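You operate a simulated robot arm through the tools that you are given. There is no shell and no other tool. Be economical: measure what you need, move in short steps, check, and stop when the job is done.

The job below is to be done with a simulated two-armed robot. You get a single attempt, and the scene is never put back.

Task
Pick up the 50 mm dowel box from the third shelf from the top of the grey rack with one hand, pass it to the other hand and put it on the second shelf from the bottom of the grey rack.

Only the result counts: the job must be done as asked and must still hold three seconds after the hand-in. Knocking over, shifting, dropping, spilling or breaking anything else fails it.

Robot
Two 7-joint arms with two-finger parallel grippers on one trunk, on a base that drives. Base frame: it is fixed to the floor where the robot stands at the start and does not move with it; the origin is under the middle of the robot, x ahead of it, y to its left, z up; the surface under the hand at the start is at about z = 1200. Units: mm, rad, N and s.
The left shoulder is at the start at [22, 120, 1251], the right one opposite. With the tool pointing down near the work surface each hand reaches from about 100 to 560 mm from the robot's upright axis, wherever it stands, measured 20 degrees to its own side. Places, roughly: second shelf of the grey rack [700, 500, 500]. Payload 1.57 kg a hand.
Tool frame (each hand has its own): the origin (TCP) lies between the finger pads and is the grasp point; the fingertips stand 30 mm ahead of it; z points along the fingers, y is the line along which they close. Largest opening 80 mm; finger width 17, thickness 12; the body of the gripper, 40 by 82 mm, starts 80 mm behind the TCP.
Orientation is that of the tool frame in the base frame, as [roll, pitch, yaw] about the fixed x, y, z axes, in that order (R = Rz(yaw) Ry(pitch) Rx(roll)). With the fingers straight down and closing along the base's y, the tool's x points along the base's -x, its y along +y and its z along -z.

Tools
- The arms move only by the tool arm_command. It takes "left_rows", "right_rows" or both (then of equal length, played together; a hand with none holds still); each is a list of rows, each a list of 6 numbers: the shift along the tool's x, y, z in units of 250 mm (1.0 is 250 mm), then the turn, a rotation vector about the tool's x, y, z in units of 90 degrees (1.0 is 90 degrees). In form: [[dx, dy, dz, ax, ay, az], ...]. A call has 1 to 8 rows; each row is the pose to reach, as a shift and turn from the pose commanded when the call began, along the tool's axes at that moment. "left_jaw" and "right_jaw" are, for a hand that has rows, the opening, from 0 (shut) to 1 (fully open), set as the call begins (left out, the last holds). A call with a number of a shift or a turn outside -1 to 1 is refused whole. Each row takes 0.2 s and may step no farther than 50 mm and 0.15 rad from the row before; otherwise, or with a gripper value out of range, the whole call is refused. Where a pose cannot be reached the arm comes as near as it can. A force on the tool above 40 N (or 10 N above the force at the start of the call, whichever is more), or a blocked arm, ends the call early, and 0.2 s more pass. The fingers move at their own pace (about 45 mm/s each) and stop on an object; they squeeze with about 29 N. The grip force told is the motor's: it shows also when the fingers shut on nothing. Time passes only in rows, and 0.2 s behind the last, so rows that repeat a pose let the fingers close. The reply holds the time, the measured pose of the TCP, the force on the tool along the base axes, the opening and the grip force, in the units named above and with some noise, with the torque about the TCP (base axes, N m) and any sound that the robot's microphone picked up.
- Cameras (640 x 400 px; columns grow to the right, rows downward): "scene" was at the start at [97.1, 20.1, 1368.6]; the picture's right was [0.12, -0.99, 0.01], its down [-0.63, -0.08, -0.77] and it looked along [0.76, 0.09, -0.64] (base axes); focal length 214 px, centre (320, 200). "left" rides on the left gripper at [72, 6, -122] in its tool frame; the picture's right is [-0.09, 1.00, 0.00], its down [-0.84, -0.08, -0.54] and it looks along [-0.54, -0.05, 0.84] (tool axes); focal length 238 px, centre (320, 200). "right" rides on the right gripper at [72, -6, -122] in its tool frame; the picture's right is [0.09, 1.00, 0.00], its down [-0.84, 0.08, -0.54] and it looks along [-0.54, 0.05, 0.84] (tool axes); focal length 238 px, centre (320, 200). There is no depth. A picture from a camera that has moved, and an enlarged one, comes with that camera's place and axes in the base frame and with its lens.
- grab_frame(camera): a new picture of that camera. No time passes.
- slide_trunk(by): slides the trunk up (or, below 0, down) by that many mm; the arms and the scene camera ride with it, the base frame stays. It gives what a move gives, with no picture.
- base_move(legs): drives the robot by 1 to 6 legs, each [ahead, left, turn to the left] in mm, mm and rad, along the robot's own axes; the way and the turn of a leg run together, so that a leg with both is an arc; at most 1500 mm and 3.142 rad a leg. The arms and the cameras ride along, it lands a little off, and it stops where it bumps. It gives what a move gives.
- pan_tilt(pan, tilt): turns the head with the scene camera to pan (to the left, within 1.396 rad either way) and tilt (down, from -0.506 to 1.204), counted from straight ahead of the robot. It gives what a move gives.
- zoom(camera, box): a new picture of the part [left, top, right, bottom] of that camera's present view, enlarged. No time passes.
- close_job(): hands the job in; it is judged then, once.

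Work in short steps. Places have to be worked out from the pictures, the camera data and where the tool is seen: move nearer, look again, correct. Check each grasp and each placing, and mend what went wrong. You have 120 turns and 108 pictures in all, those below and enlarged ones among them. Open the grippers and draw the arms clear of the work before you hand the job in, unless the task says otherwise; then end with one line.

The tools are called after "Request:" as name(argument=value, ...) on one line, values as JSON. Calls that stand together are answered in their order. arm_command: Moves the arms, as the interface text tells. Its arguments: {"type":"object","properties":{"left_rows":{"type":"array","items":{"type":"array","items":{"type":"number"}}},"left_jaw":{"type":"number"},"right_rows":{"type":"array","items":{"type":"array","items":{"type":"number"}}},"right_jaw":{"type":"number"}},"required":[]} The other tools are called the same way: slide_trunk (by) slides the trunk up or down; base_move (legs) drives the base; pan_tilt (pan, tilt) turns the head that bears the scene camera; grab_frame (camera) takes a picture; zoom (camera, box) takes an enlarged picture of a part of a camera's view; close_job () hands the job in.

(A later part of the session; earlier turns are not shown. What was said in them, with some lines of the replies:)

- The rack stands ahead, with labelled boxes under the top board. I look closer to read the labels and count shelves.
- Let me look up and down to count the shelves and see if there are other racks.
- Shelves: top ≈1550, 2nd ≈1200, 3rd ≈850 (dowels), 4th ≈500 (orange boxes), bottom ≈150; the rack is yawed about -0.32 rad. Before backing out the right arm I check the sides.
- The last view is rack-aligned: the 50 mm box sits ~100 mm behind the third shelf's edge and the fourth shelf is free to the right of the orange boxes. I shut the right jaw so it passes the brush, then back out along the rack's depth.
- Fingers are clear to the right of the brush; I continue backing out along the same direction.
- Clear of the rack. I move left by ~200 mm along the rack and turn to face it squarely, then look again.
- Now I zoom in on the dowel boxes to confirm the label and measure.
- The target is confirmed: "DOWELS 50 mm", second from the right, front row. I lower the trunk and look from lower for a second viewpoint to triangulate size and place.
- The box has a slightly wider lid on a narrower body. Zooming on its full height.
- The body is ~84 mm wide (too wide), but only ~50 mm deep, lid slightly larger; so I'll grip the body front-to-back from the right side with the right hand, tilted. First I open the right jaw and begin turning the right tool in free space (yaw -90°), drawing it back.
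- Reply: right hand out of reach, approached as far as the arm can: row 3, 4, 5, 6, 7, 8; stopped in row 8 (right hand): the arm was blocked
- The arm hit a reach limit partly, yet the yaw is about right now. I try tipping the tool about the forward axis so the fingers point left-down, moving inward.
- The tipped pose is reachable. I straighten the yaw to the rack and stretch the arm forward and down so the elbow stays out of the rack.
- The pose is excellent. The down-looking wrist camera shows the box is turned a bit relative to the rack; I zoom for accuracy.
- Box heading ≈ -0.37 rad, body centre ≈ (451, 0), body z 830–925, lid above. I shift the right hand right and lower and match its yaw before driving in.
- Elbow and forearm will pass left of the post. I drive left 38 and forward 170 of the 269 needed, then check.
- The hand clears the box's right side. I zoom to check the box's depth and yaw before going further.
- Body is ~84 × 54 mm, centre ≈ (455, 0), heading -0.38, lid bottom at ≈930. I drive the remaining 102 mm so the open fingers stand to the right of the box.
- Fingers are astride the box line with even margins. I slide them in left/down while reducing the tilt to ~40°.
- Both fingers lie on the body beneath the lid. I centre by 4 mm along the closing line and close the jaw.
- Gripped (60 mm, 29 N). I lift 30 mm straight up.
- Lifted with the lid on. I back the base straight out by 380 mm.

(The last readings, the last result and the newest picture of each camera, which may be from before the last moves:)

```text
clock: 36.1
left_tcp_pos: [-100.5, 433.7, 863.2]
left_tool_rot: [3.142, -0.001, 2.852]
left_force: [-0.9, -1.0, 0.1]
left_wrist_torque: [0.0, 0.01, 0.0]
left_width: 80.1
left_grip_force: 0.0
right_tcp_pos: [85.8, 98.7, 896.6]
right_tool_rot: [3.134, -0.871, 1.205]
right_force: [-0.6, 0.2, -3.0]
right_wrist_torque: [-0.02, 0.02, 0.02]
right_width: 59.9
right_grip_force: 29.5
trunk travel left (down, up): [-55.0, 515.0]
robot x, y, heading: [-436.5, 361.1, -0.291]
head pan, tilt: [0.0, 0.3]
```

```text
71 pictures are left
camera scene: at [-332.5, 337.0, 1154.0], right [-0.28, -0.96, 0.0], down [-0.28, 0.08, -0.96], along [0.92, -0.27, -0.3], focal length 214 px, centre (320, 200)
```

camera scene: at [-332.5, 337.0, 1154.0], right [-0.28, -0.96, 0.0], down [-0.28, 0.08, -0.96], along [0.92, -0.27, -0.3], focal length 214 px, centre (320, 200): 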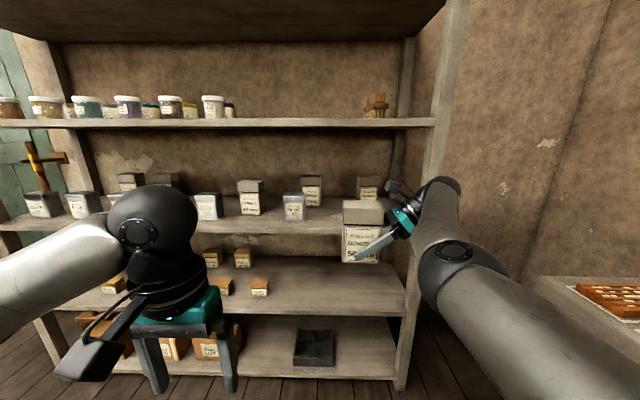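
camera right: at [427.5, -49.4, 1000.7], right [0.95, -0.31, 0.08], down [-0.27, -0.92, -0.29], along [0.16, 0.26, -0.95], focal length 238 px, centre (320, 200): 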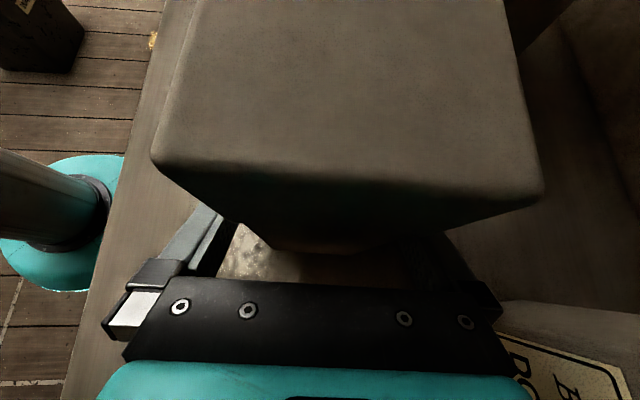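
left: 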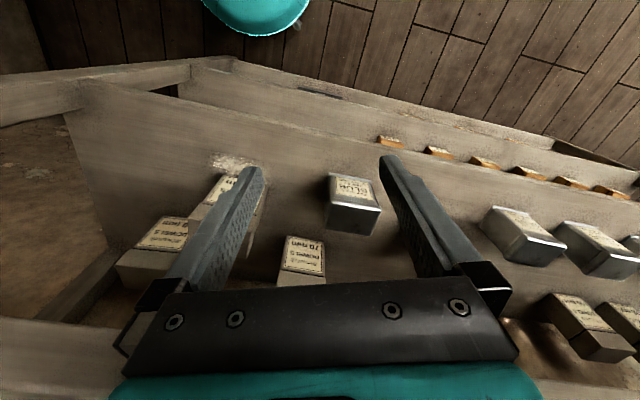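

The box is free in front of the robot. Now I bring the left hand forward/up and start its mirrored yaw (+90°).

Request:
arm_command(left_rows=[[-0.12, 0.043, -0.078, 0, 0, -0.09], [-0.24, 0.086, -0.156, 0, 0, -0.18], [-0.36, 0.128, -0.234, 0, 0, -0.27], [-0.48, 0.171, -0.312, 0, 0, -0.36], [-0.6, 0.214, -0.39, 0, 0, -0.45], [-0.716, 0.256, -0.468, 0, 0, -0.54]])

Request:
grab_frame(camera="scene")

```text
clock: 37.5
left_tcp_pos: [89.3, 444.9, 981.5]
left_tool_rot: [3.14, 0.0, -2.58]
left_force: [0.5, -1.1, -0.5]
left_wrist_torque: [-0.01, 0.02, -0.01]
left_width: 79.9
left_grip_force: 0.1
right_tcp_pos: [85.4, 98.3, 898.0]
right_tool_rot: [3.133, -0.871, 1.203]
right_force: [-0.1, 0.2, -3.7]
right_wrist_torque: [-0.06, 0.01, -0.03]
right_width: 59.8
right_grip_force: 29.0
trunk travel left (down, up): [-55.0, 515.0]
robot x, y, heading: [-434.4, 365.6, -0.29]
head pan, tilt: [0.0, 0.3]
```

```text
70 pictures are left
camera scene: at [-332.4, 336.8, 1154.0], right [-0.28, -0.96, 0.0], down [-0.28, 0.08, -0.96], along [0.92, -0.27, -0.3], focal length 214 px, centre (320, 200)
```

scene: 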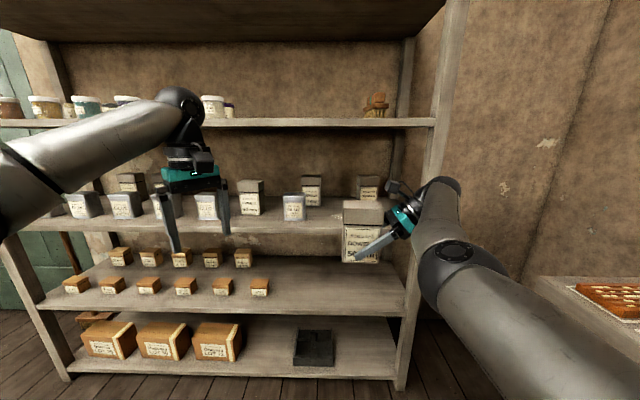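

Going well. I pull the box 80 mm nearer and 40 mm left with the right hand while finishing the left yaw.

Request:
arm_command(right_rows=[[0.017, -0.066, 0.021, 0, 0, 0], [0.035, -0.132, 0.041, 0, 0, 0], [0.052, -0.198, 0.062, 0, 0, 0], [0.07, -0.264, 0.082, 0, 0, 0], [0.087, -0.33, 0.103, 0, 0, 0]], left_rows=[[0, 0, 0, 0, 0, -0.082], [0, 0, 0, 0, 0, -0.164], [0, 0, 0, 0, 0, -0.246], [0, 0, 0, 0, 0, -0.328], [0, 0, 0, 0, 0, -0.409]])

Request:
grab_frame(camera="scene")

```text
clock: 38.7
left_tcp_pos: [89.0, 444.3, 980.6]
left_tool_rot: [3.141, 0.0, -1.937]
left_force: [-0.2, 0.8, -1.1]
left_wrist_torque: [-0.01, -0.01, 0.02]
left_width: 79.7
left_grip_force: 0.0
right_tcp_pos: [20.2, 160.3, 897.0]
right_tool_rot: [3.133, -0.873, 1.206]
right_force: [0.1, 0.4, -3.0]
right_wrist_torque: [-0.08, -0.01, 0.02]
right_width: 60.0
right_grip_force: 29.2
trunk travel left (down, up): [-55.0, 515.0]
robot x, y, heading: [-430.4, 365.2, -0.285]
head pan, tilt: [0.0, 0.3]
```

```text
69 pictures are left
camera scene: at [-332.6, 337.1, 1154.0], right [-0.28, -0.96, 0.0], down [-0.28, 0.08, -0.96], along [0.92, -0.27, -0.3], focal length 214 px, centre (320, 200)
```

scene: 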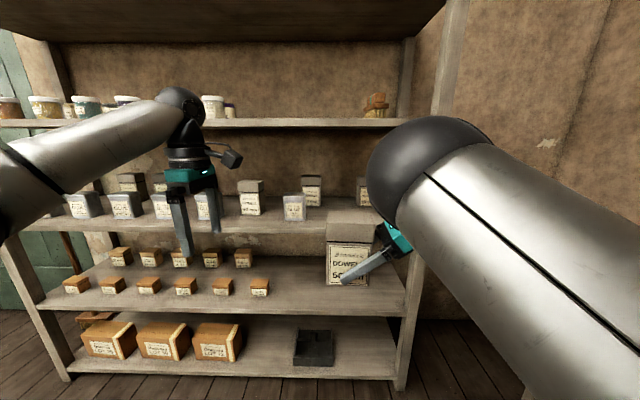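

Right holds steadily. I now tip the left hand so its fingers point right toward the box, stopping ~35 mm short of the box's left side.

Request:
arm_command(left_rows=[[0.085, -0.019, 0.01, 0, 0.0925, 0], [0.17, -0.038, 0.021, 0, 0.185, 0], [0.255, -0.057, 0.031, 0, 0.2775, 0], [0.34, -0.076, 0.042, 0, 0.37, 0], [0.424, -0.094, 0.052, 0, 0.4625, 0], [0.509, -0.113, 0.063, 0, 0.555, 0], [0.594, -0.132, 0.073, 0, 0.6475, 0], [0.679, -0.151, 0.084, 0, 0.74, 0]])

Request:
grab_frame(camera="scene")

Request:
grab_frame(camera="left")

```text
clock: 40.5
left_tcp_pos: [64.5, 273.6, 958.8]
left_tool_rot: [3.141, -1.165, -1.938]
left_force: [0.1, -0.1, 1.0]
left_wrist_torque: [0.01, -0.01, -0.02]
left_width: 79.9
left_grip_force: 0.1
right_tcp_pos: [21.0, 159.4, 897.9]
right_tool_rot: [3.134, -0.87, 1.205]
right_force: [-0.1, -0.1, -3.5]
right_wrist_torque: [-0.01, 0.01, -0.03]
right_width: 59.9
right_grip_force: 28.7
trunk travel left (down, up): [-55.0, 515.0]
robot x, y, heading: [-432.2, 364.6, -0.296]
head pan, tilt: [0.0, 0.3]
```

```text
68 pictures are left
camera scene: at [-332.4, 337.0, 1154.0], right [-0.28, -0.96, 0.0], down [-0.28, 0.08, -0.96], along [0.92, -0.27, -0.3], focal length 214 px, centre (320, 200)
```

scene: 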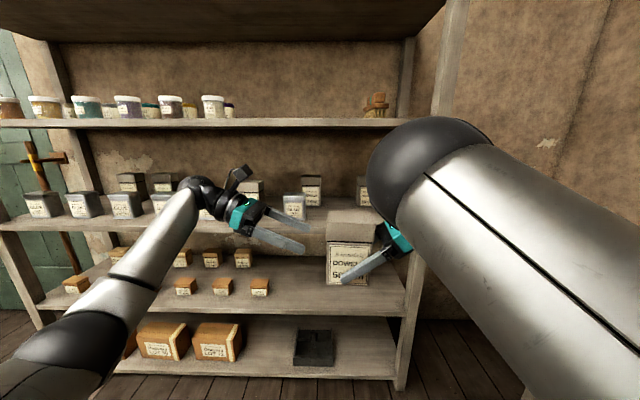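

```text
67 pictures are left
camera left: at [87.7, 353.1, 1073.5], right [-0.92, 0.39, -0.08], down [0.37, 0.74, -0.56], along [-0.15, -0.54, -0.83], focal length 238 px, centre (320, 200)
```

left: 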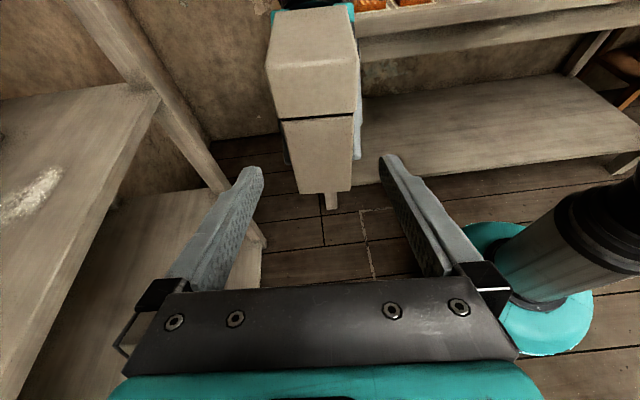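

Box is centred between the left fingers. I advance most of the way, levelling the tilt to ~15°.

Request:
arm_command(left_rows=[[0.011, 0.001, 0.075, 0, 0.023, 0], [0.022, 0.001, 0.15, 0, 0.046, 0], [0.034, 0.002, 0.225, 0, 0.069, 0], [0.045, 0.002, 0.29, 0, 0.0925, 0]])

Request:
zoom(camera="scene", box=[200, 170, 440, 320])

Request:
grab_frame(camera="left")

```text
clock: 41.5
left_tcp_pos: [37.1, 206.3, 941.5]
left_tool_rot: [-3.14, -1.31, -1.943]
left_force: [0.1, -0.4, -0.2]
left_wrist_torque: [-0.02, 0.01, 0.0]
left_width: 79.9
left_grip_force: 0.1
right_tcp_pos: [20.8, 158.9, 897.7]
right_tool_rot: [3.133, -0.872, 1.205]
right_force: [0.5, -1.1, -3.3]
right_wrist_torque: [-0.02, 0.0, -0.02]
right_width: 59.6
right_grip_force: 28.9
trunk travel left (down, up): [-55.0, 515.0]
robot x, y, heading: [-431.6, 364.3, -0.29]
head pan, tilt: [0.0, 0.3]
```

```text
2.67 times, centred on (320, 245) of scene
camera zoom: at [-332.5, 337.0, 1154.0], right [-0.28, -0.96, 0.0], down [-0.28, 0.08, -0.96], along [0.92, -0.27, -0.3], focal length 572 px, centre (320, 80)
```

zoom: 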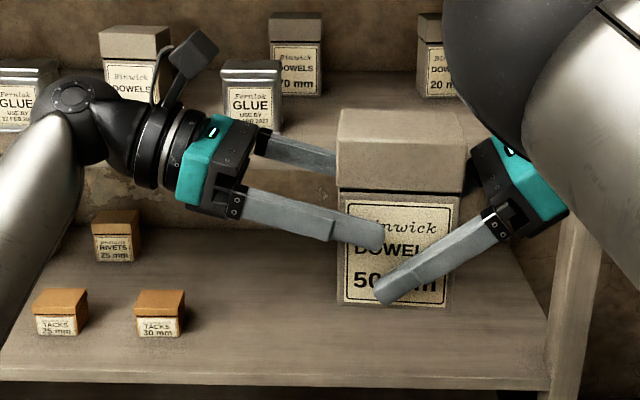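

```text
65 pictures are left
camera left: at [66.4, 300.8, 1042.4], right [-0.92, 0.38, -0.09], down [0.34, 0.66, -0.67], along [-0.2, -0.64, -0.74], focal length 238 px, centre (320, 200)
```

left: 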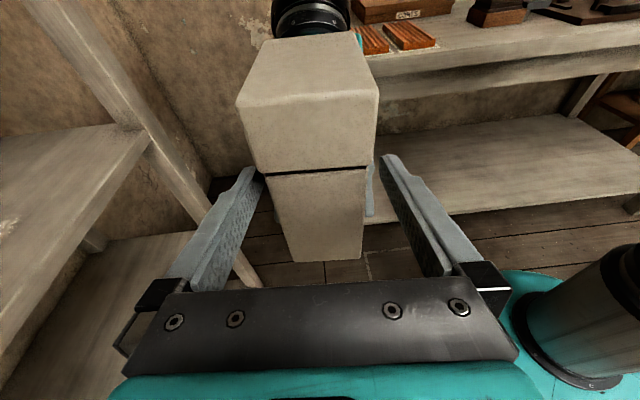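

Left finger lies between lid and right finger with ~10 mm margins. I advance 12 mm more and close the left jaw.

Request:
arm_command(left_rows=[[0, 0, 0.048, 0, 0, 0]])

Request:
arm_command(left_rows=[[0, 0, 0, 0, 0, 0], [0, 0, 0, 0, 0, 0], [0, 0, 0, 0, 0, 0], [0, 0, 0, 0, 0, 0]], left_jaw=0)

Request:
zoom(camera="scene", box=[200, 170, 440, 320])

```text
clock: 41.9
left_tcp_pos: [33.4, 195.0, 938.1]
left_tool_rot: [-3.14, -1.309, -1.939]
left_force: [0.0, 0.4, 0.4]
left_wrist_torque: [0.01, 0.0, -0.04]
left_width: 79.8
left_grip_force: 0.0
right_tcp_pos: [21.2, 159.5, 897.4]
right_tool_rot: [3.133, -0.87, 1.204]
right_force: [-0.6, -0.3, -3.7]
right_wrist_torque: [-0.07, -0.01, -0.04]
right_width: 59.9
right_grip_force: 29.1
trunk travel left (down, up): [-55.0, 515.0]
robot x, y, heading: [-433.6, 365.7, -0.289]
head pan, tilt: [0.0, 0.3]
```

```text
clock: 42.9
left_tcp_pos: [33.3, 195.7, 937.4]
left_tool_rot: [3.141, -1.307, -1.939]
left_force: [5.2, -1.2, 0.3]
left_wrist_torque: [-0.02, -0.05, -0.38]
left_width: 59.6
left_grip_force: 28.9
right_tcp_pos: [20.2, 160.2, 896.6]
right_tool_rot: [3.132, -0.871, 1.205]
right_force: [-5.0, 1.8, -1.8]
right_wrist_torque: [-0.07, -0.14, 0.62]
right_width: 60.1
right_grip_force: 28.7
trunk travel left (down, up): [-55.0, 515.0]
robot x, y, heading: [-435.5, 362.2, -0.288]
head pan, tilt: [0.0, 0.3]
```

```text
2.67 times, centred on (320, 245) of scene
camera zoom: at [-332.5, 337.0, 1154.0], right [-0.28, -0.96, 0.0], down [-0.28, 0.08, -0.96], along [0.92, -0.27, -0.3], focal length 572 px, centre (320, 80)
```

zoom: 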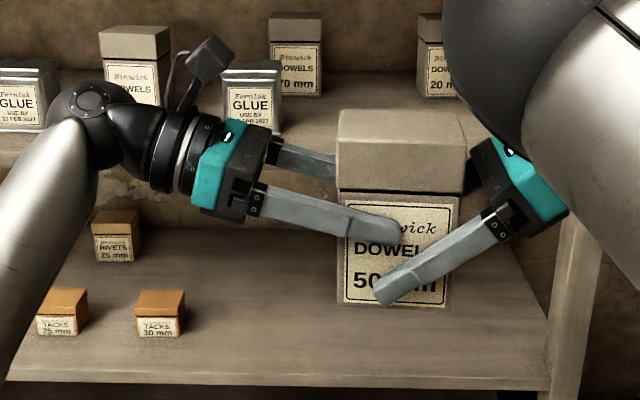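

Both hands hold the box (left 59.6 mm, 29 N). I open the right jaw and then withdraw the right hand along its own axis.

Request:
arm_command(right_rows=[[0, 0, 0, 0, 0, 0], [0, 0, 0, 0, 0, 0], [0, 0, 0, 0, 0, 0]], right_jaw=1)

Request:
zoom(camera="scene", box=[200, 170, 440, 320])

```text
clock: 43.7
left_tcp_pos: [33.8, 194.4, 937.7]
left_tool_rot: [3.14, -1.308, -1.94]
left_force: [-0.1, 0.8, -0.9]
left_wrist_torque: [0.12, -0.01, -0.03]
left_width: 59.9
left_grip_force: 28.8
right_tcp_pos: [20.4, 160.4, 896.9]
right_tool_rot: [3.132, -0.871, 1.204]
right_force: [0.5, -1.2, -0.1]
right_wrist_torque: [0.01, 0.0, 0.03]
right_width: 80.0
right_grip_force: 0.0
trunk travel left (down, up): [-55.0, 515.0]
robot x, y, heading: [-430.4, 372.0, -0.289]
head pan, tilt: [0.0, 0.3]
```

```text
2.67 times, centred on (320, 245) of scene
camera zoom: at [-332.5, 337.0, 1154.0], right [-0.28, -0.96, 0.0], down [-0.28, 0.08, -0.96], along [0.92, -0.27, -0.3], focal length 572 px, centre (320, 80)
```

zoom: 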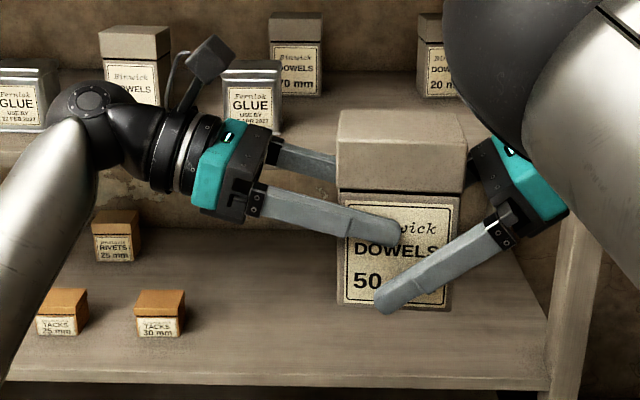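

Box stays in the left hand. I withdraw the right hand horizontally to the right.

Request:
arm_command(right_rows=[[-0.057, 0, -0.067, 0, 0, 0], [-0.113, 0, -0.135, 0, 0, 0], [-0.17, 0, -0.202, 0, 0, 0], [-0.226, 0, -0.27, 0, 0, 0], [-0.283, 0, -0.337, 0, 0, 0], [-0.36, 0, -0.43, 0, 0, 0]])

Request:
grab_frame(camera="scene")

```text
clock: 45.1
left_tcp_pos: [34.0, 193.8, 937.9]
left_tool_rot: [3.141, -1.306, -1.94]
left_force: [0.0, 0.7, 1.2]
left_wrist_torque: [0.08, -0.07, -0.05]
left_width: 59.8
left_grip_force: 29.2
right_tcp_pos: [-30.8, 29.5, 896.1]
right_tool_rot: [3.131, -0.873, 1.204]
right_force: [-0.9, -0.4, -0.6]
right_wrist_torque: [-0.03, 0.01, -0.01]
right_width: 79.9
right_grip_force: 0.1
trunk travel left (down, up): [-55.0, 515.0]
robot x, y, heading: [-434.0, 366.8, -0.291]
head pan, tilt: [0.0, 0.3]
```

```text
62 pictures are left
camera scene: at [-332.5, 336.9, 1154.0], right [-0.28, -0.96, 0.0], down [-0.28, 0.08, -0.96], along [0.92, -0.27, -0.3], focal length 214 px, centre (320, 200)
```

scene: 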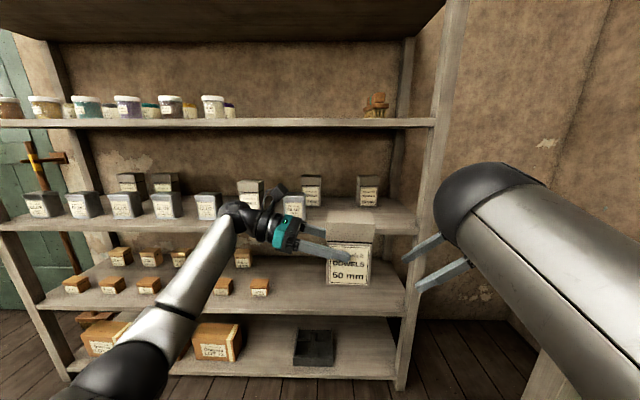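

Handover is complete. Shelf spacing works out to 368 mm, so the target shelf is at z≈463. I now swing the left hand about the vertical so its fingers point forward-right, to reach into the lower shelf with the arm outside the rack.

Request:
arm_command(left_rows=[[0, 0, 0, 0.082, 0, -0.022], [0, 0, 0, 0.164, 0, -0.044], [0, 0, 0, 0.246, 0, -0.067], [0, 0, 0, 0.328, 0, -0.089], [0, 0, 0, 0.41, 0, -0.111], [0, 0, 0, 0.491, 0, -0.133]])

Request:
grab_frame(camera="scene")

```text
clock: 46.5
left_tcp_pos: [34.3, 194.3, 938.1]
left_tool_rot: [3.132, -1.307, -1.13]
left_force: [-0.2, 0.2, 0.0]
left_wrist_torque: [0.07, 0.05, -0.01]
left_width: 60.0
left_grip_force: 29.4
right_tcp_pos: [-29.9, 29.6, 897.0]
right_tool_rot: [3.133, -0.871, 1.204]
right_force: [-1.2, 0.2, -0.1]
right_wrist_torque: [-0.04, -0.01, 0.02]
right_width: 80.1
right_grip_force: 0.1
trunk travel left (down, up): [-55.0, 515.0]
robot x, y, heading: [-431.3, 366.1, -0.291]
head pan, tilt: [0.0, 0.3]
```

```text
61 pictures are left
camera scene: at [-332.6, 336.8, 1154.0], right [-0.28, -0.96, 0.0], down [-0.28, 0.08, -0.96], along [0.92, -0.27, -0.3], focal length 214 px, centre (320, 200)
```

scene: 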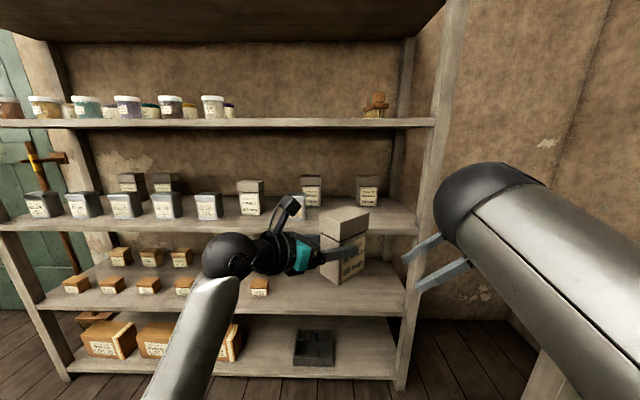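

Works well, box upright. I draw the right hand back 150 mm out of the way, so it won't meet the rack when I drive in.

Request:
arm_command(right_rows=[[0.012, -0.12, -0.022, 0, 0, 0], [0.025, -0.24, -0.045, 0, 0, 0], [0.037, -0.36, -0.067, 0, 0, 0], [0.05, -0.48, -0.09, 0, 0, 0], [0.062, -0.598, -0.112, 0, 0, 0]])

Request:
slide_trunk(by=-50)

Request:
grab_frame(camera="scene")

```text
clock: 47.7
left_tcp_pos: [34.5, 195.4, 938.1]
left_tool_rot: [3.138, -1.307, -1.135]
left_force: [0.5, 0.1, 0.3]
left_wrist_torque: [0.09, 0.01, 0.01]
left_width: 59.8
left_grip_force: 28.8
right_tcp_pos: [-174.4, 73.6, 927.4]
right_tool_rot: [3.13, -0.872, 1.206]
right_force: [-0.2, 0.0, -0.8]
right_wrist_torque: [0.02, -0.02, -0.02]
right_width: 80.1
right_grip_force: 0.0
trunk travel left (down, up): [-55.0, 515.0]
robot x, y, heading: [-436.5, 367.6, -0.29]
head pan, tilt: [0.0, 0.3]
```

```text
clock: 48.6
left_tcp_pos: [34.3, 195.8, 887.7]
left_tool_rot: [3.138, -1.309, -1.136]
left_force: [-0.5, 0.5, -0.4]
left_wrist_torque: [0.08, 0.03, 0.0]
left_width: 60.0
left_grip_force: 28.6
right_tcp_pos: [-173.5, 75.0, 877.9]
right_tool_rot: [3.131, -0.87, 1.204]
right_force: [0.3, 0.5, 0.2]
right_wrist_torque: [0.02, 0.01, 0.0]
right_width: 80.1
right_grip_force: 0.1
trunk travel left (down, up): [-5.0, 565.0]
robot x, y, heading: [-438.2, 365.1, -0.288]
head pan, tilt: [0.0, 0.3]
```

```text
60 pictures are left
camera scene: at [-332.5, 337.1, 1104.0], right [-0.28, -0.96, 0.0], down [-0.28, 0.08, -0.96], along [0.92, -0.27, -0.3], focal length 214 px, centre (320, 200)
```

scene: 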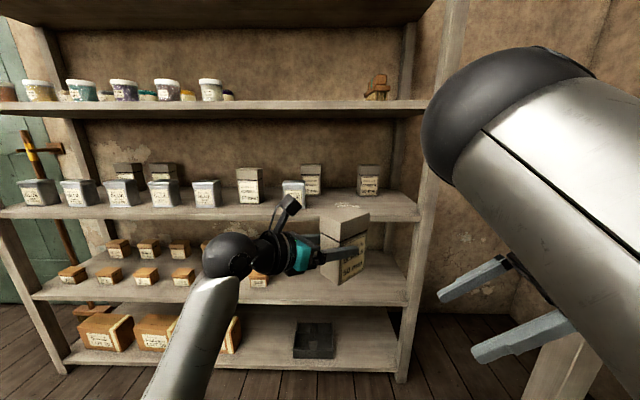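

I lower the left hand 200 mm and move it left 60 mm in free space.

Request:
arm_command(left_rows=[[-0.137, -0.027, 0.006, 0, 0, 0], [-0.273, -0.053, 0.011, 0, 0, 0], [-0.41, -0.08, 0.017, 0, 0, 0], [-0.546, -0.106, 0.023, 0, 0, 0], [-0.683, -0.133, 0.028, 0, 0, 0], [-0.819, -0.159, 0.034, 0, 0, 0]])

Request:
pan_tilt(pan=0.0, tilt=0.6)

Request:
grab_frame(camera="scene")

```text
clock: 50.0
left_tcp_pos: [52.5, 253.0, 687.9]
left_tool_rot: [3.141, -1.308, -1.139]
left_force: [0.7, 0.0, -0.2]
left_wrist_torque: [0.11, 0.03, 0.01]
left_width: 59.7
left_grip_force: 29.4
right_tcp_pos: [-174.5, 74.2, 877.0]
right_tool_rot: [3.133, -0.871, 1.204]
right_force: [-0.1, 0.4, -0.2]
right_wrist_torque: [0.03, 0.05, 0.02]
right_width: 80.0
right_grip_force: 0.1
trunk travel left (down, up): [-5.0, 565.0]
robot x, y, heading: [-429.7, 367.7, -0.284]
head pan, tilt: [0.0, 0.3]
```

```text
clock: 50.8
left_tcp_pos: [52.0, 252.1, 689.7]
left_tool_rot: [3.139, -1.307, -1.137]
left_force: [0.0, -0.2, -0.4]
left_wrist_torque: [0.12, 0.04, 0.01]
left_width: 59.8
left_grip_force: 29.2
right_tcp_pos: [-173.8, 73.3, 877.4]
right_tool_rot: [3.132, -0.87, 1.204]
right_force: [0.3, 0.0, -0.1]
right_wrist_torque: [0.03, -0.01, -0.03]
right_width: 80.0
right_grip_force: 0.1
trunk travel left (down, up): [-5.0, 565.0]
robot x, y, heading: [-432.8, 365.5, -0.291]
head pan, tilt: [0.0, 0.6]
```

```text
59 pictures are left
camera scene: at [-337.2, 338.5, 1076.5], right [-0.28, -0.96, 0.0], down [-0.54, 0.16, -0.83], along [0.79, -0.23, -0.56], focal length 214 px, centre (320, 200)
```

scene: 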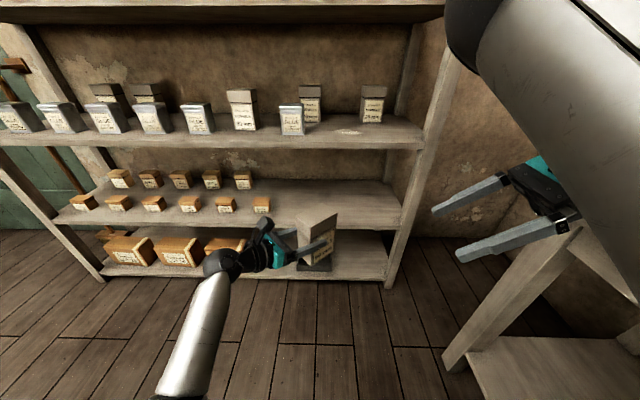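

I lower a further 120 mm so the box base is ~27 mm above the target shelf level.

Request:
arm_command(left_rows=[[-0.115, -0.05, 0.035, 0, 0, 0], [-0.23, -0.1, 0.07, 0, 0, 0], [-0.345, -0.15, 0.105, 0, 0, 0], [-0.46, -0.2, 0.14, 0, 0, 0]])

Request:
grab_frame(camera="scene")

Request:
grab_frame(camera="left")

```text
clock: 51.8
left_tcp_pos: [98.2, 268.6, 567.9]
left_tool_rot: [3.138, -1.306, -1.136]
left_force: [-0.4, -0.6, -0.4]
left_wrist_torque: [0.1, 0.04, -0.01]
left_width: 59.7
left_grip_force: 29.4
right_tcp_pos: [-174.3, 73.3, 877.6]
right_tool_rot: [3.134, -0.87, 1.205]
right_force: [0.4, -0.4, 0.2]
right_wrist_torque: [-0.01, 0.01, 0.05]
right_width: 79.8
right_grip_force: 0.1
trunk travel left (down, up): [-5.0, 565.0]
robot x, y, heading: [-434.8, 361.4, -0.284]
head pan, tilt: [0.0, 0.6]
```

```text
58 pictures are left
camera scene: at [-337.2, 338.5, 1076.5], right [-0.28, -0.96, 0.0], down [-0.54, 0.16, -0.82], along [0.79, -0.23, -0.57], focal length 214 px, centre (320, 200)
```

scene: 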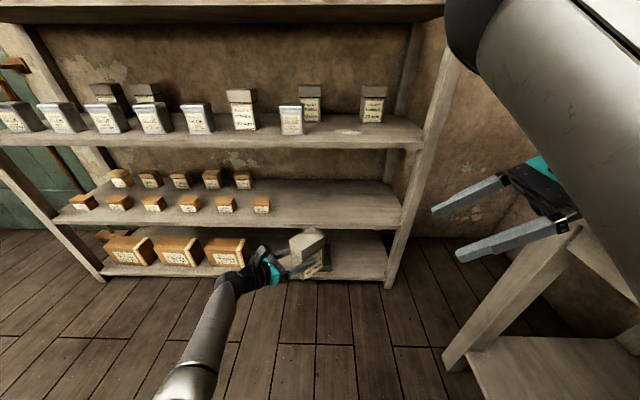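

```text
57 pictures are left
camera left: at [51.0, 357.3, 669.3], right [-0.91, -0.39, -0.09], down [-0.24, 0.7, -0.67], along [0.33, -0.59, -0.74], focal length 238 px, centre (320, 200)
```

left: 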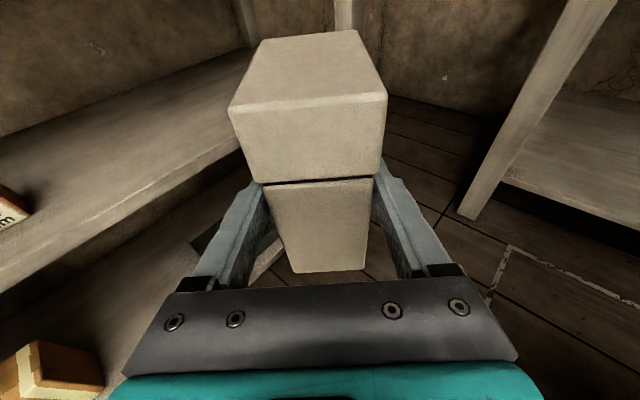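

I verify shelf heights with a zoom before driving in.

Request:
zoom(camera="scene", box=[230, 120, 430, 290])

```text
2.35 times, centred on (330, 205) of scene
camera zoom: at [-337.2, 338.5, 1076.5], right [-0.28, -0.96, 0.0], down [-0.54, 0.16, -0.82], along [0.79, -0.23, -0.57], focal length 505 px, centre (296, 188)
```

zoom: 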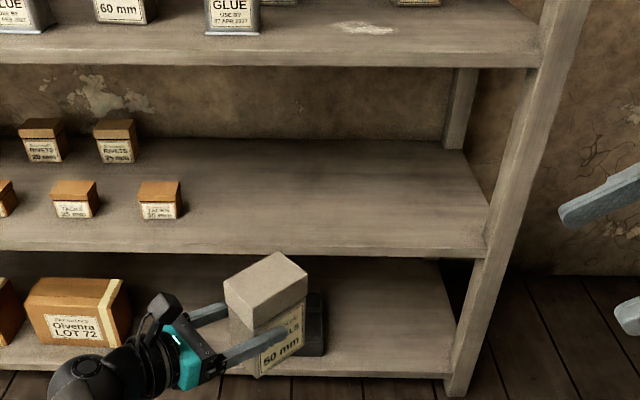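

Shelf 4 top ≈ 460–465. I raise the hand 15 mm for margin and drive forward 200 mm first.

Request:
arm_command(left_rows=[[0.058, 0, -0.016, 0, 0, 0]])

Request:
base_move(legs=[[200, 0, 0]])

Request:
grab_frame(camera="scene")

Request:
grab_frame(camera="left")

```text
clock: 52.2
left_tcp_pos: [99.6, 269.2, 582.3]
left_tool_rot: [3.138, -1.306, -1.135]
left_force: [0.8, 0.1, -0.3]
left_wrist_torque: [0.07, 0.02, 0.01]
left_width: 59.8
left_grip_force: 28.9
right_tcp_pos: [-173.4, 75.1, 877.7]
right_tool_rot: [3.132, -0.872, 1.204]
right_force: [0.4, -0.3, 0.3]
right_wrist_torque: [0.01, -0.04, 0.03]
right_width: 79.9
right_grip_force: 0.1
trunk travel left (down, up): [-5.0, 565.0]
robot x, y, heading: [-432.2, 370.8, -0.29]
head pan, tilt: [0.0, 0.6]
```

```text
clock: 53.8
left_tcp_pos: [289.1, 212.9, 582.4]
left_tool_rot: [3.138, -1.308, -1.138]
left_force: [0.4, 0.6, 0.2]
left_wrist_torque: [0.06, 0.03, 0.0]
left_width: 59.7
left_grip_force: 29.1
right_tcp_pos: [17.0, 18.4, 879.0]
right_tool_rot: [3.131, -0.871, 1.203]
right_force: [-0.6, -0.3, -0.4]
right_wrist_torque: [-0.01, -0.02, 0.02]
right_width: 79.9
right_grip_force: 0.1
trunk travel left (down, up): [-5.0, 565.0]
robot x, y, heading: [-239.7, 306.1, -0.286]
head pan, tilt: [0.0, 0.6]
```

```text
55 pictures are left
camera scene: at [-146.5, 281.7, 1076.5], right [-0.29, -0.96, 0.0], down [-0.54, 0.16, -0.82], along [0.79, -0.24, -0.57], focal length 214 px, centre (320, 200)
```

scene: 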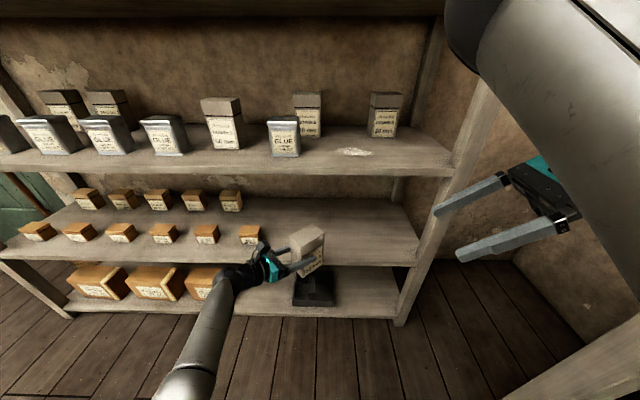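

```text
54 pictures are left
camera left: at [241.5, 300.7, 683.7], right [-0.92, -0.39, -0.09], down [-0.24, 0.71, -0.67], along [0.32, -0.59, -0.74], focal length 238 px, centre (320, 200)
```

left: 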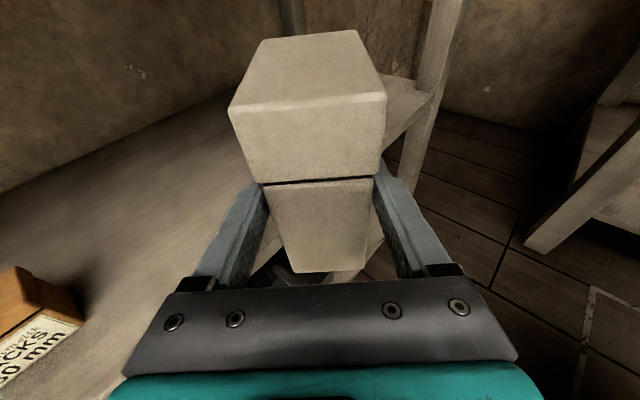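

Clear so far. I drive the remaining ~140 mm forward with a 60 mm shift right, away from the tacks box.

Request:
base_move(legs=[[20, -60, 0], [122, 0, 0]])

Request:
grab_frame(camera="scene")

Request:
grab_frame(camera="left")

```text
clock: 55.6
left_tcp_pos: [407.3, 116.0, 582.8]
left_tool_rot: [3.136, -1.306, -1.135]
left_force: [0.0, -0.5, -0.1]
left_wrist_torque: [0.1, 0.04, 0.0]
left_width: 59.9
left_grip_force: 29.3
right_tcp_pos: [135.5, -80.0, 876.8]
right_tool_rot: [3.13, -0.87, 1.205]
right_force: [-0.2, 1.0, -1.1]
right_wrist_torque: [0.01, 0.02, 0.01]
right_width: 80.2
right_grip_force: 0.1
trunk travel left (down, up): [-5.0, 565.0]
robot x, y, heading: [-121.0, 208.1, -0.293]
head pan, tilt: [0.0, 0.6]
```

```text
53 pictures are left
camera scene: at [-27.8, 184.0, 1076.5], right [-0.29, -0.96, 0.0], down [-0.54, 0.16, -0.82], along [0.79, -0.24, -0.57], focal length 214 px, centre (320, 200)
```

scene: 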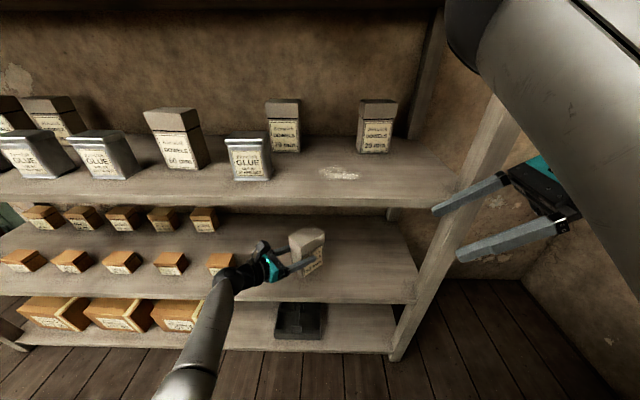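

```text
52 pictures are left
camera left: at [360.1, 203.0, 683.6], right [-0.92, -0.39, -0.09], down [-0.24, 0.71, -0.67], along [0.32, -0.59, -0.74], focal length 238 px, centre (320, 200)
```

left: 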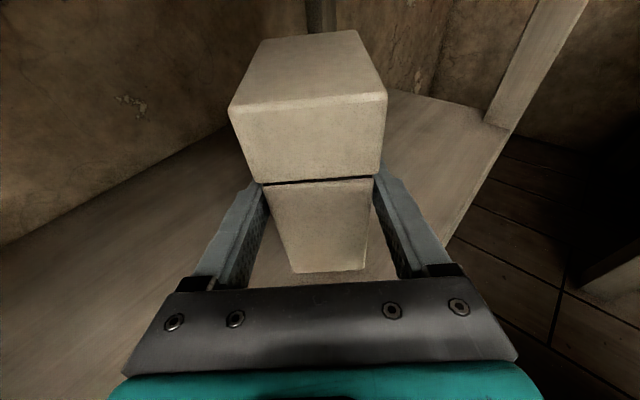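

The box is over the free part of the shelf, ~50 mm behind the edge. I lower 30 mm, then look.

Request:
arm_command(left_rows=[[-0.039, 0, 0.01, 0, 0, 0], [-0.077, 0, 0.021, 0, 0, 0], [-0.116, 0, 0.031, 0, 0, 0]])

Request:
zoom(camera="scene", box=[200, 190, 420, 320])

```text
clock: 56.4
left_tcp_pos: [408.3, 117.1, 553.0]
left_tool_rot: [3.139, -1.306, -1.14]
left_force: [-0.2, 0.0, -0.1]
left_wrist_torque: [0.1, 0.03, 0.02]
left_width: 60.0
left_grip_force: 29.0
right_tcp_pos: [135.5, -80.3, 877.5]
right_tool_rot: [3.132, -0.871, 1.205]
right_force: [0.5, 0.2, -0.6]
right_wrist_torque: [-0.01, -0.02, 0.03]
right_width: 79.7
right_grip_force: 0.0
trunk travel left (down, up): [-5.0, 565.0]
robot x, y, heading: [-122.2, 209.9, -0.292]
head pan, tilt: [0.0, 0.6]
```

```text
2.91 times, centred on (310, 255) of scene
camera zoom: at [-27.8, 184.0, 1076.5], right [-0.29, -0.96, 0.0], down [-0.54, 0.16, -0.82], along [0.79, -0.24, -0.57], focal length 624 px, centre (349, 40)
```

zoom: 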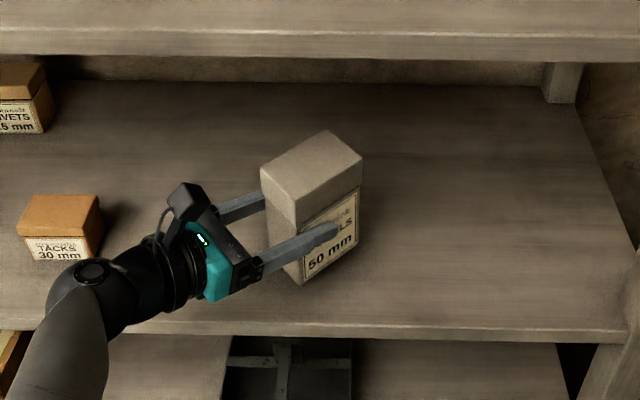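

Nearly there. I lower in small increments watching for contact.

Request:
arm_command(left_rows=[[-0.012, 0, 0.003, 0, 0, 0], [-0.023, 0, 0.006, 0, 0, 0], [-0.023, 0, 0.006, 0, 0, 0]])

Request:
arm_command(left_rows=[[-0.008, 0, 0.002, 0, 0, 0], [-0.015, 0, 0.004, 0, 0, 0], [-0.015, 0, 0.004, 0, 0, 0]])

Request:
zoom(camera="scene", box=[270, 220, 350, 300])

```text
clock: 57.2
left_tcp_pos: [408.1, 114.2, 547.2]
left_tool_rot: [3.135, -1.306, -1.136]
left_force: [0.1, -0.6, -0.2]
left_wrist_torque: [0.13, 0.0, 0.0]
left_width: 60.0
left_grip_force: 29.3
right_tcp_pos: [135.2, -81.2, 878.0]
right_tool_rot: [3.13, -0.87, 1.204]
right_force: [-1.2, 0.7, -0.5]
right_wrist_torque: [-0.02, -0.03, -0.03]
right_width: 79.8
right_grip_force: 0.0
trunk travel left (down, up): [-5.0, 565.0]
robot x, y, heading: [-123.7, 210.9, -0.288]
head pan, tilt: [0.0, 0.6]
```

```text
clock: 58.0
left_tcp_pos: [407.2, 115.3, 543.7]
left_tool_rot: [3.138, -1.306, -1.136]
left_force: [0.8, 0.0, 0.5]
left_wrist_torque: [0.06, -0.01, -0.03]
left_width: 59.9
left_grip_force: 28.9
right_tcp_pos: [135.2, -79.4, 877.0]
right_tool_rot: [3.131, -0.87, 1.206]
right_force: [-0.2, -0.6, -0.6]
right_wrist_torque: [0.02, -0.02, -0.01]
right_width: 80.3
right_grip_force: 0.1
trunk travel left (down, up): [-5.0, 565.0]
robot x, y, heading: [-121.8, 210.9, -0.286]
head pan, tilt: [0.0, 0.6]
```

```text
5.00 times, centred on (310, 260) of scene
camera zoom: at [-27.7, 184.0, 1076.5], right [-0.29, -0.96, 0.0], down [-0.54, 0.16, -0.82], along [0.79, -0.24, -0.57], focal length 1072 px, centre (370, -100)
```

zoom: 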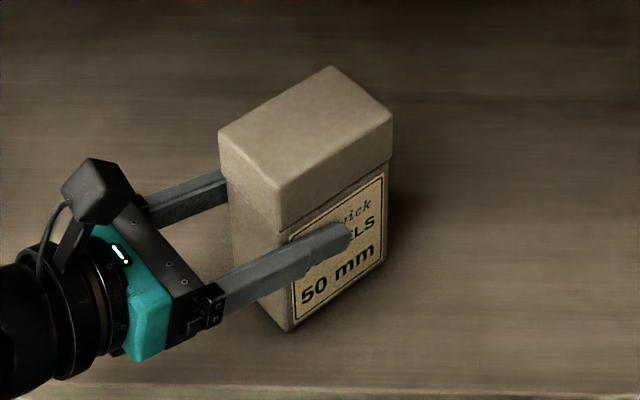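

Very near the board; force z started to change slightly. I keep lowering in 2–3 mm steps.

Request:
arm_command(left_rows=[[-0.008, 0, 0.002, 0, 0, 0], [-0.012, 0, 0.003, 0, 0, 0], [-0.012, 0, 0.003, 0, 0, 0]])

Request:
arm_command(left_rows=[[-0.008, 0, 0.002, 0, 0, 0], [-0.012, 0, 0.003, 0, 0, 0], [-0.012, 0, 0.003, 0, 0, 0]])

```text
clock: 58.8
left_tcp_pos: [406.2, 115.7, 539.3]
left_tool_rot: [3.137, -1.306, -1.136]
left_force: [0.0, 0.0, -0.5]
left_wrist_torque: [0.09, 0.02, 0.0]
left_width: 59.8
left_grip_force: 29.1
right_tcp_pos: [135.3, -80.1, 878.9]
right_tool_rot: [3.133, -0.871, 1.203]
right_force: [0.2, 0.7, -0.5]
right_wrist_torque: [0.01, 0.01, -0.02]
right_width: 79.8
right_grip_force: 0.1
trunk travel left (down, up): [-5.0, 565.0]
robot x, y, heading: [-122.8, 215.4, -0.285]
head pan, tilt: [0.0, 0.6]
```

```text
clock: 59.6
left_tcp_pos: [407.0, 116.3, 537.7]
left_tool_rot: [3.138, -1.308, -1.137]
left_force: [-1.3, 2.0, 4.1]
left_wrist_torque: [-0.4, 0.13, -0.1]
left_width: 60.1
left_grip_force: 28.9
right_tcp_pos: [134.1, -79.7, 878.7]
right_tool_rot: [3.131, -0.872, 1.205]
right_force: [-0.5, -0.5, 0.7]
right_wrist_torque: [0.04, 0.01, -0.04]
right_width: 80.0
right_grip_force: 0.1
trunk travel left (down, up): [-5.0, 565.0]
robot x, y, heading: [-124.4, 208.2, -0.289]
head pan, tilt: [0.0, 0.6]
```

Contact felt (≈4 N). I open the left jaw.

Request:
arm_command(left_rows=[[0, 0, 0, 0, 0, 0], [0, 0, 0, 0, 0, 0], [0, 0, 0, 0, 0, 0]], left_jaw=1)

Request:
zoom(camera="scene", box=[200, 190, 420, 320])

Request:
grab_frame(camera="left")

```text
clock: 60.4
left_tcp_pos: [407.8, 114.5, 535.9]
left_tool_rot: [3.138, -1.307, -1.139]
left_force: [0.4, -0.2, -0.8]
left_wrist_torque: [0.0, -0.01, 0.02]
left_width: 80.1
left_grip_force: 0.0
right_tcp_pos: [136.2, -81.0, 877.9]
right_tool_rot: [3.131, -0.871, 1.204]
right_force: [-0.5, -0.3, -0.6]
right_wrist_torque: [-0.01, 0.02, 0.0]
right_width: 80.3
right_grip_force: 0.0
trunk travel left (down, up): [-5.0, 565.0]
robot x, y, heading: [-120.4, 209.0, -0.292]
head pan, tilt: [0.0, 0.6]
```

```text
2.91 times, centred on (310, 255) of scene
camera zoom: at [-28.0, 184.0, 1076.5], right [-0.29, -0.96, 0.0], down [-0.54, 0.16, -0.83], along [0.79, -0.24, -0.56], focal length 624 px, centre (349, 40)
```

zoom: 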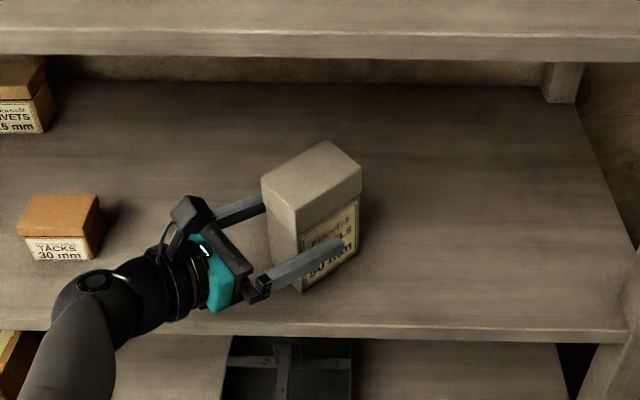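

```text
48 pictures are left
camera left: at [359.8, 203.1, 637.5], right [-0.92, -0.39, -0.09], down [-0.24, 0.71, -0.67], along [0.32, -0.59, -0.74], focal length 238 px, centre (320, 200)
```

left: 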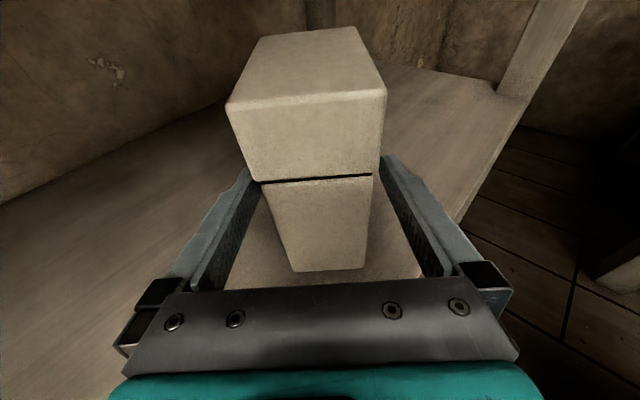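

The box stands upright, free of the fingers. I retreat the left hand horizontally away from it.

Request:
arm_command(left_rows=[[-0.021, 0, -0.077, 0, 0, 0], [-0.042, 0, -0.154, 0, 0, 0], [-0.062, 0, -0.232, 0, 0, 0], [-0.083, 0, -0.309, 0, 0, 0], [-0.104, 0, -0.386, 0, 0, 0]])

Request:
grab_frame(camera="scene")

```text
clock: 61.6
left_tcp_pos: [365.5, 206.2, 536.2]
left_tool_rot: [3.138, -1.309, -1.138]
left_force: [-0.2, 0.1, -0.5]
left_wrist_torque: [-0.03, -0.02, 0.04]
left_width: 79.9
left_grip_force: 0.1
right_tcp_pos: [135.0, -80.3, 877.8]
right_tool_rot: [3.13, -0.872, 1.203]
right_force: [-0.9, -0.6, -0.1]
right_wrist_torque: [0.02, -0.03, -0.01]
right_width: 80.1
right_grip_force: 0.1
trunk travel left (down, up): [-5.0, 565.0]
robot x, y, heading: [-125.2, 204.4, -0.289]
head pan, tilt: [0.0, 0.6]
```

```text
47 pictures are left
camera scene: at [-28.0, 184.0, 1076.5], right [-0.29, -0.96, 0.0], down [-0.54, 0.16, -0.83], along [0.79, -0.24, -0.56], focal length 214 px, centre (320, 200)
```

scene: 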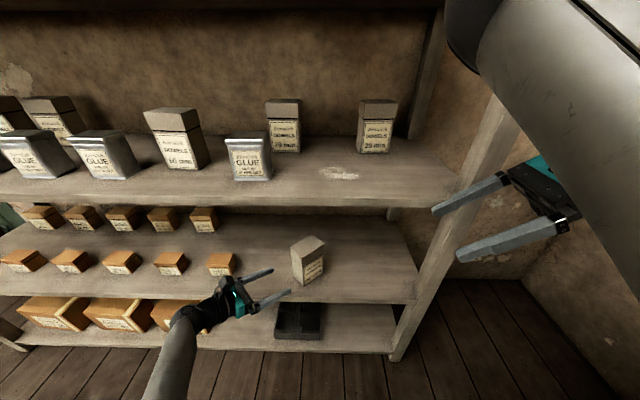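

Clear of the box. I back the base straight away 300 mm and check.

Request:
base_move(legs=[[-300, 0, 0]])

Request:
grab_frame(camera="scene")

Request:
zoom(camera="scene", box=[250, 140, 410, 260])

```text
clock: 63.6
left_tcp_pos: [79.0, 292.0, 536.1]
left_tool_rot: [3.138, -1.307, -1.136]
left_force: [0.7, -0.1, 1.1]
left_wrist_torque: [-0.01, -0.01, 0.0]
left_width: 80.1
left_grip_force: 0.2
right_tcp_pos: [-149.5, 3.8, 877.9]
right_tool_rot: [3.131, -0.871, 1.206]
right_force: [-0.3, -0.5, 0.8]
right_wrist_torque: [0.0, 0.01, -0.02]
right_width: 80.0
right_grip_force: 0.1
trunk travel left (down, up): [-5.0, 565.0]
robot x, y, heading: [-409.3, 295.6, -0.288]
head pan, tilt: [0.0, 0.6]
```

```text
46 pictures are left
camera scene: at [-313.3, 268.8, 1076.5], right [-0.28, -0.96, 0.0], down [-0.54, 0.16, -0.83], along [0.79, -0.23, -0.56], focal length 214 px, centre (320, 200)
```

scene: 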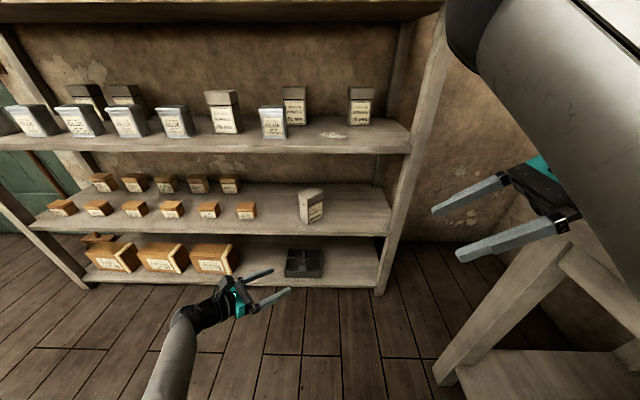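

```text
3.33 times, centred on (330, 200) of scene
camera zoom: at [-313.3, 268.8, 1076.5], right [-0.28, -0.96, 0.0], down [-0.54, 0.16, -0.83], along [0.79, -0.23, -0.56], focal length 715 px, centre (287, 200)
```

zoom: 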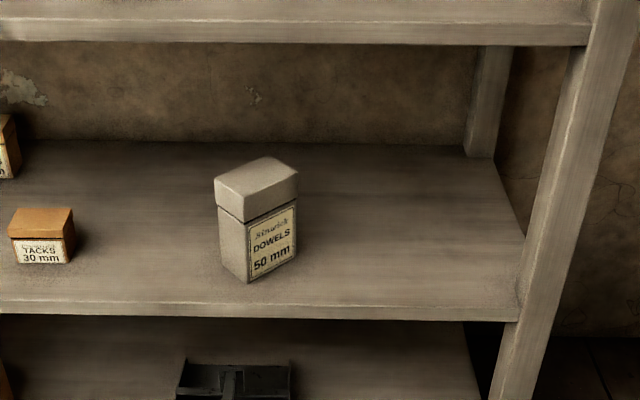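

The box stands upright on the second shelf from the bottom, everything else is undisturbed, and both hands are open and clear. I hand in.

Request:
close_job()

```text
The job is handed in.
```

The 50 mm dowel box was picked up with the right hand, passed to the left hand, and now stands upright on the second shelf from the bottom of the grey rack. Both grippers are open and clear, and the last pictures show nothing else disturbed.
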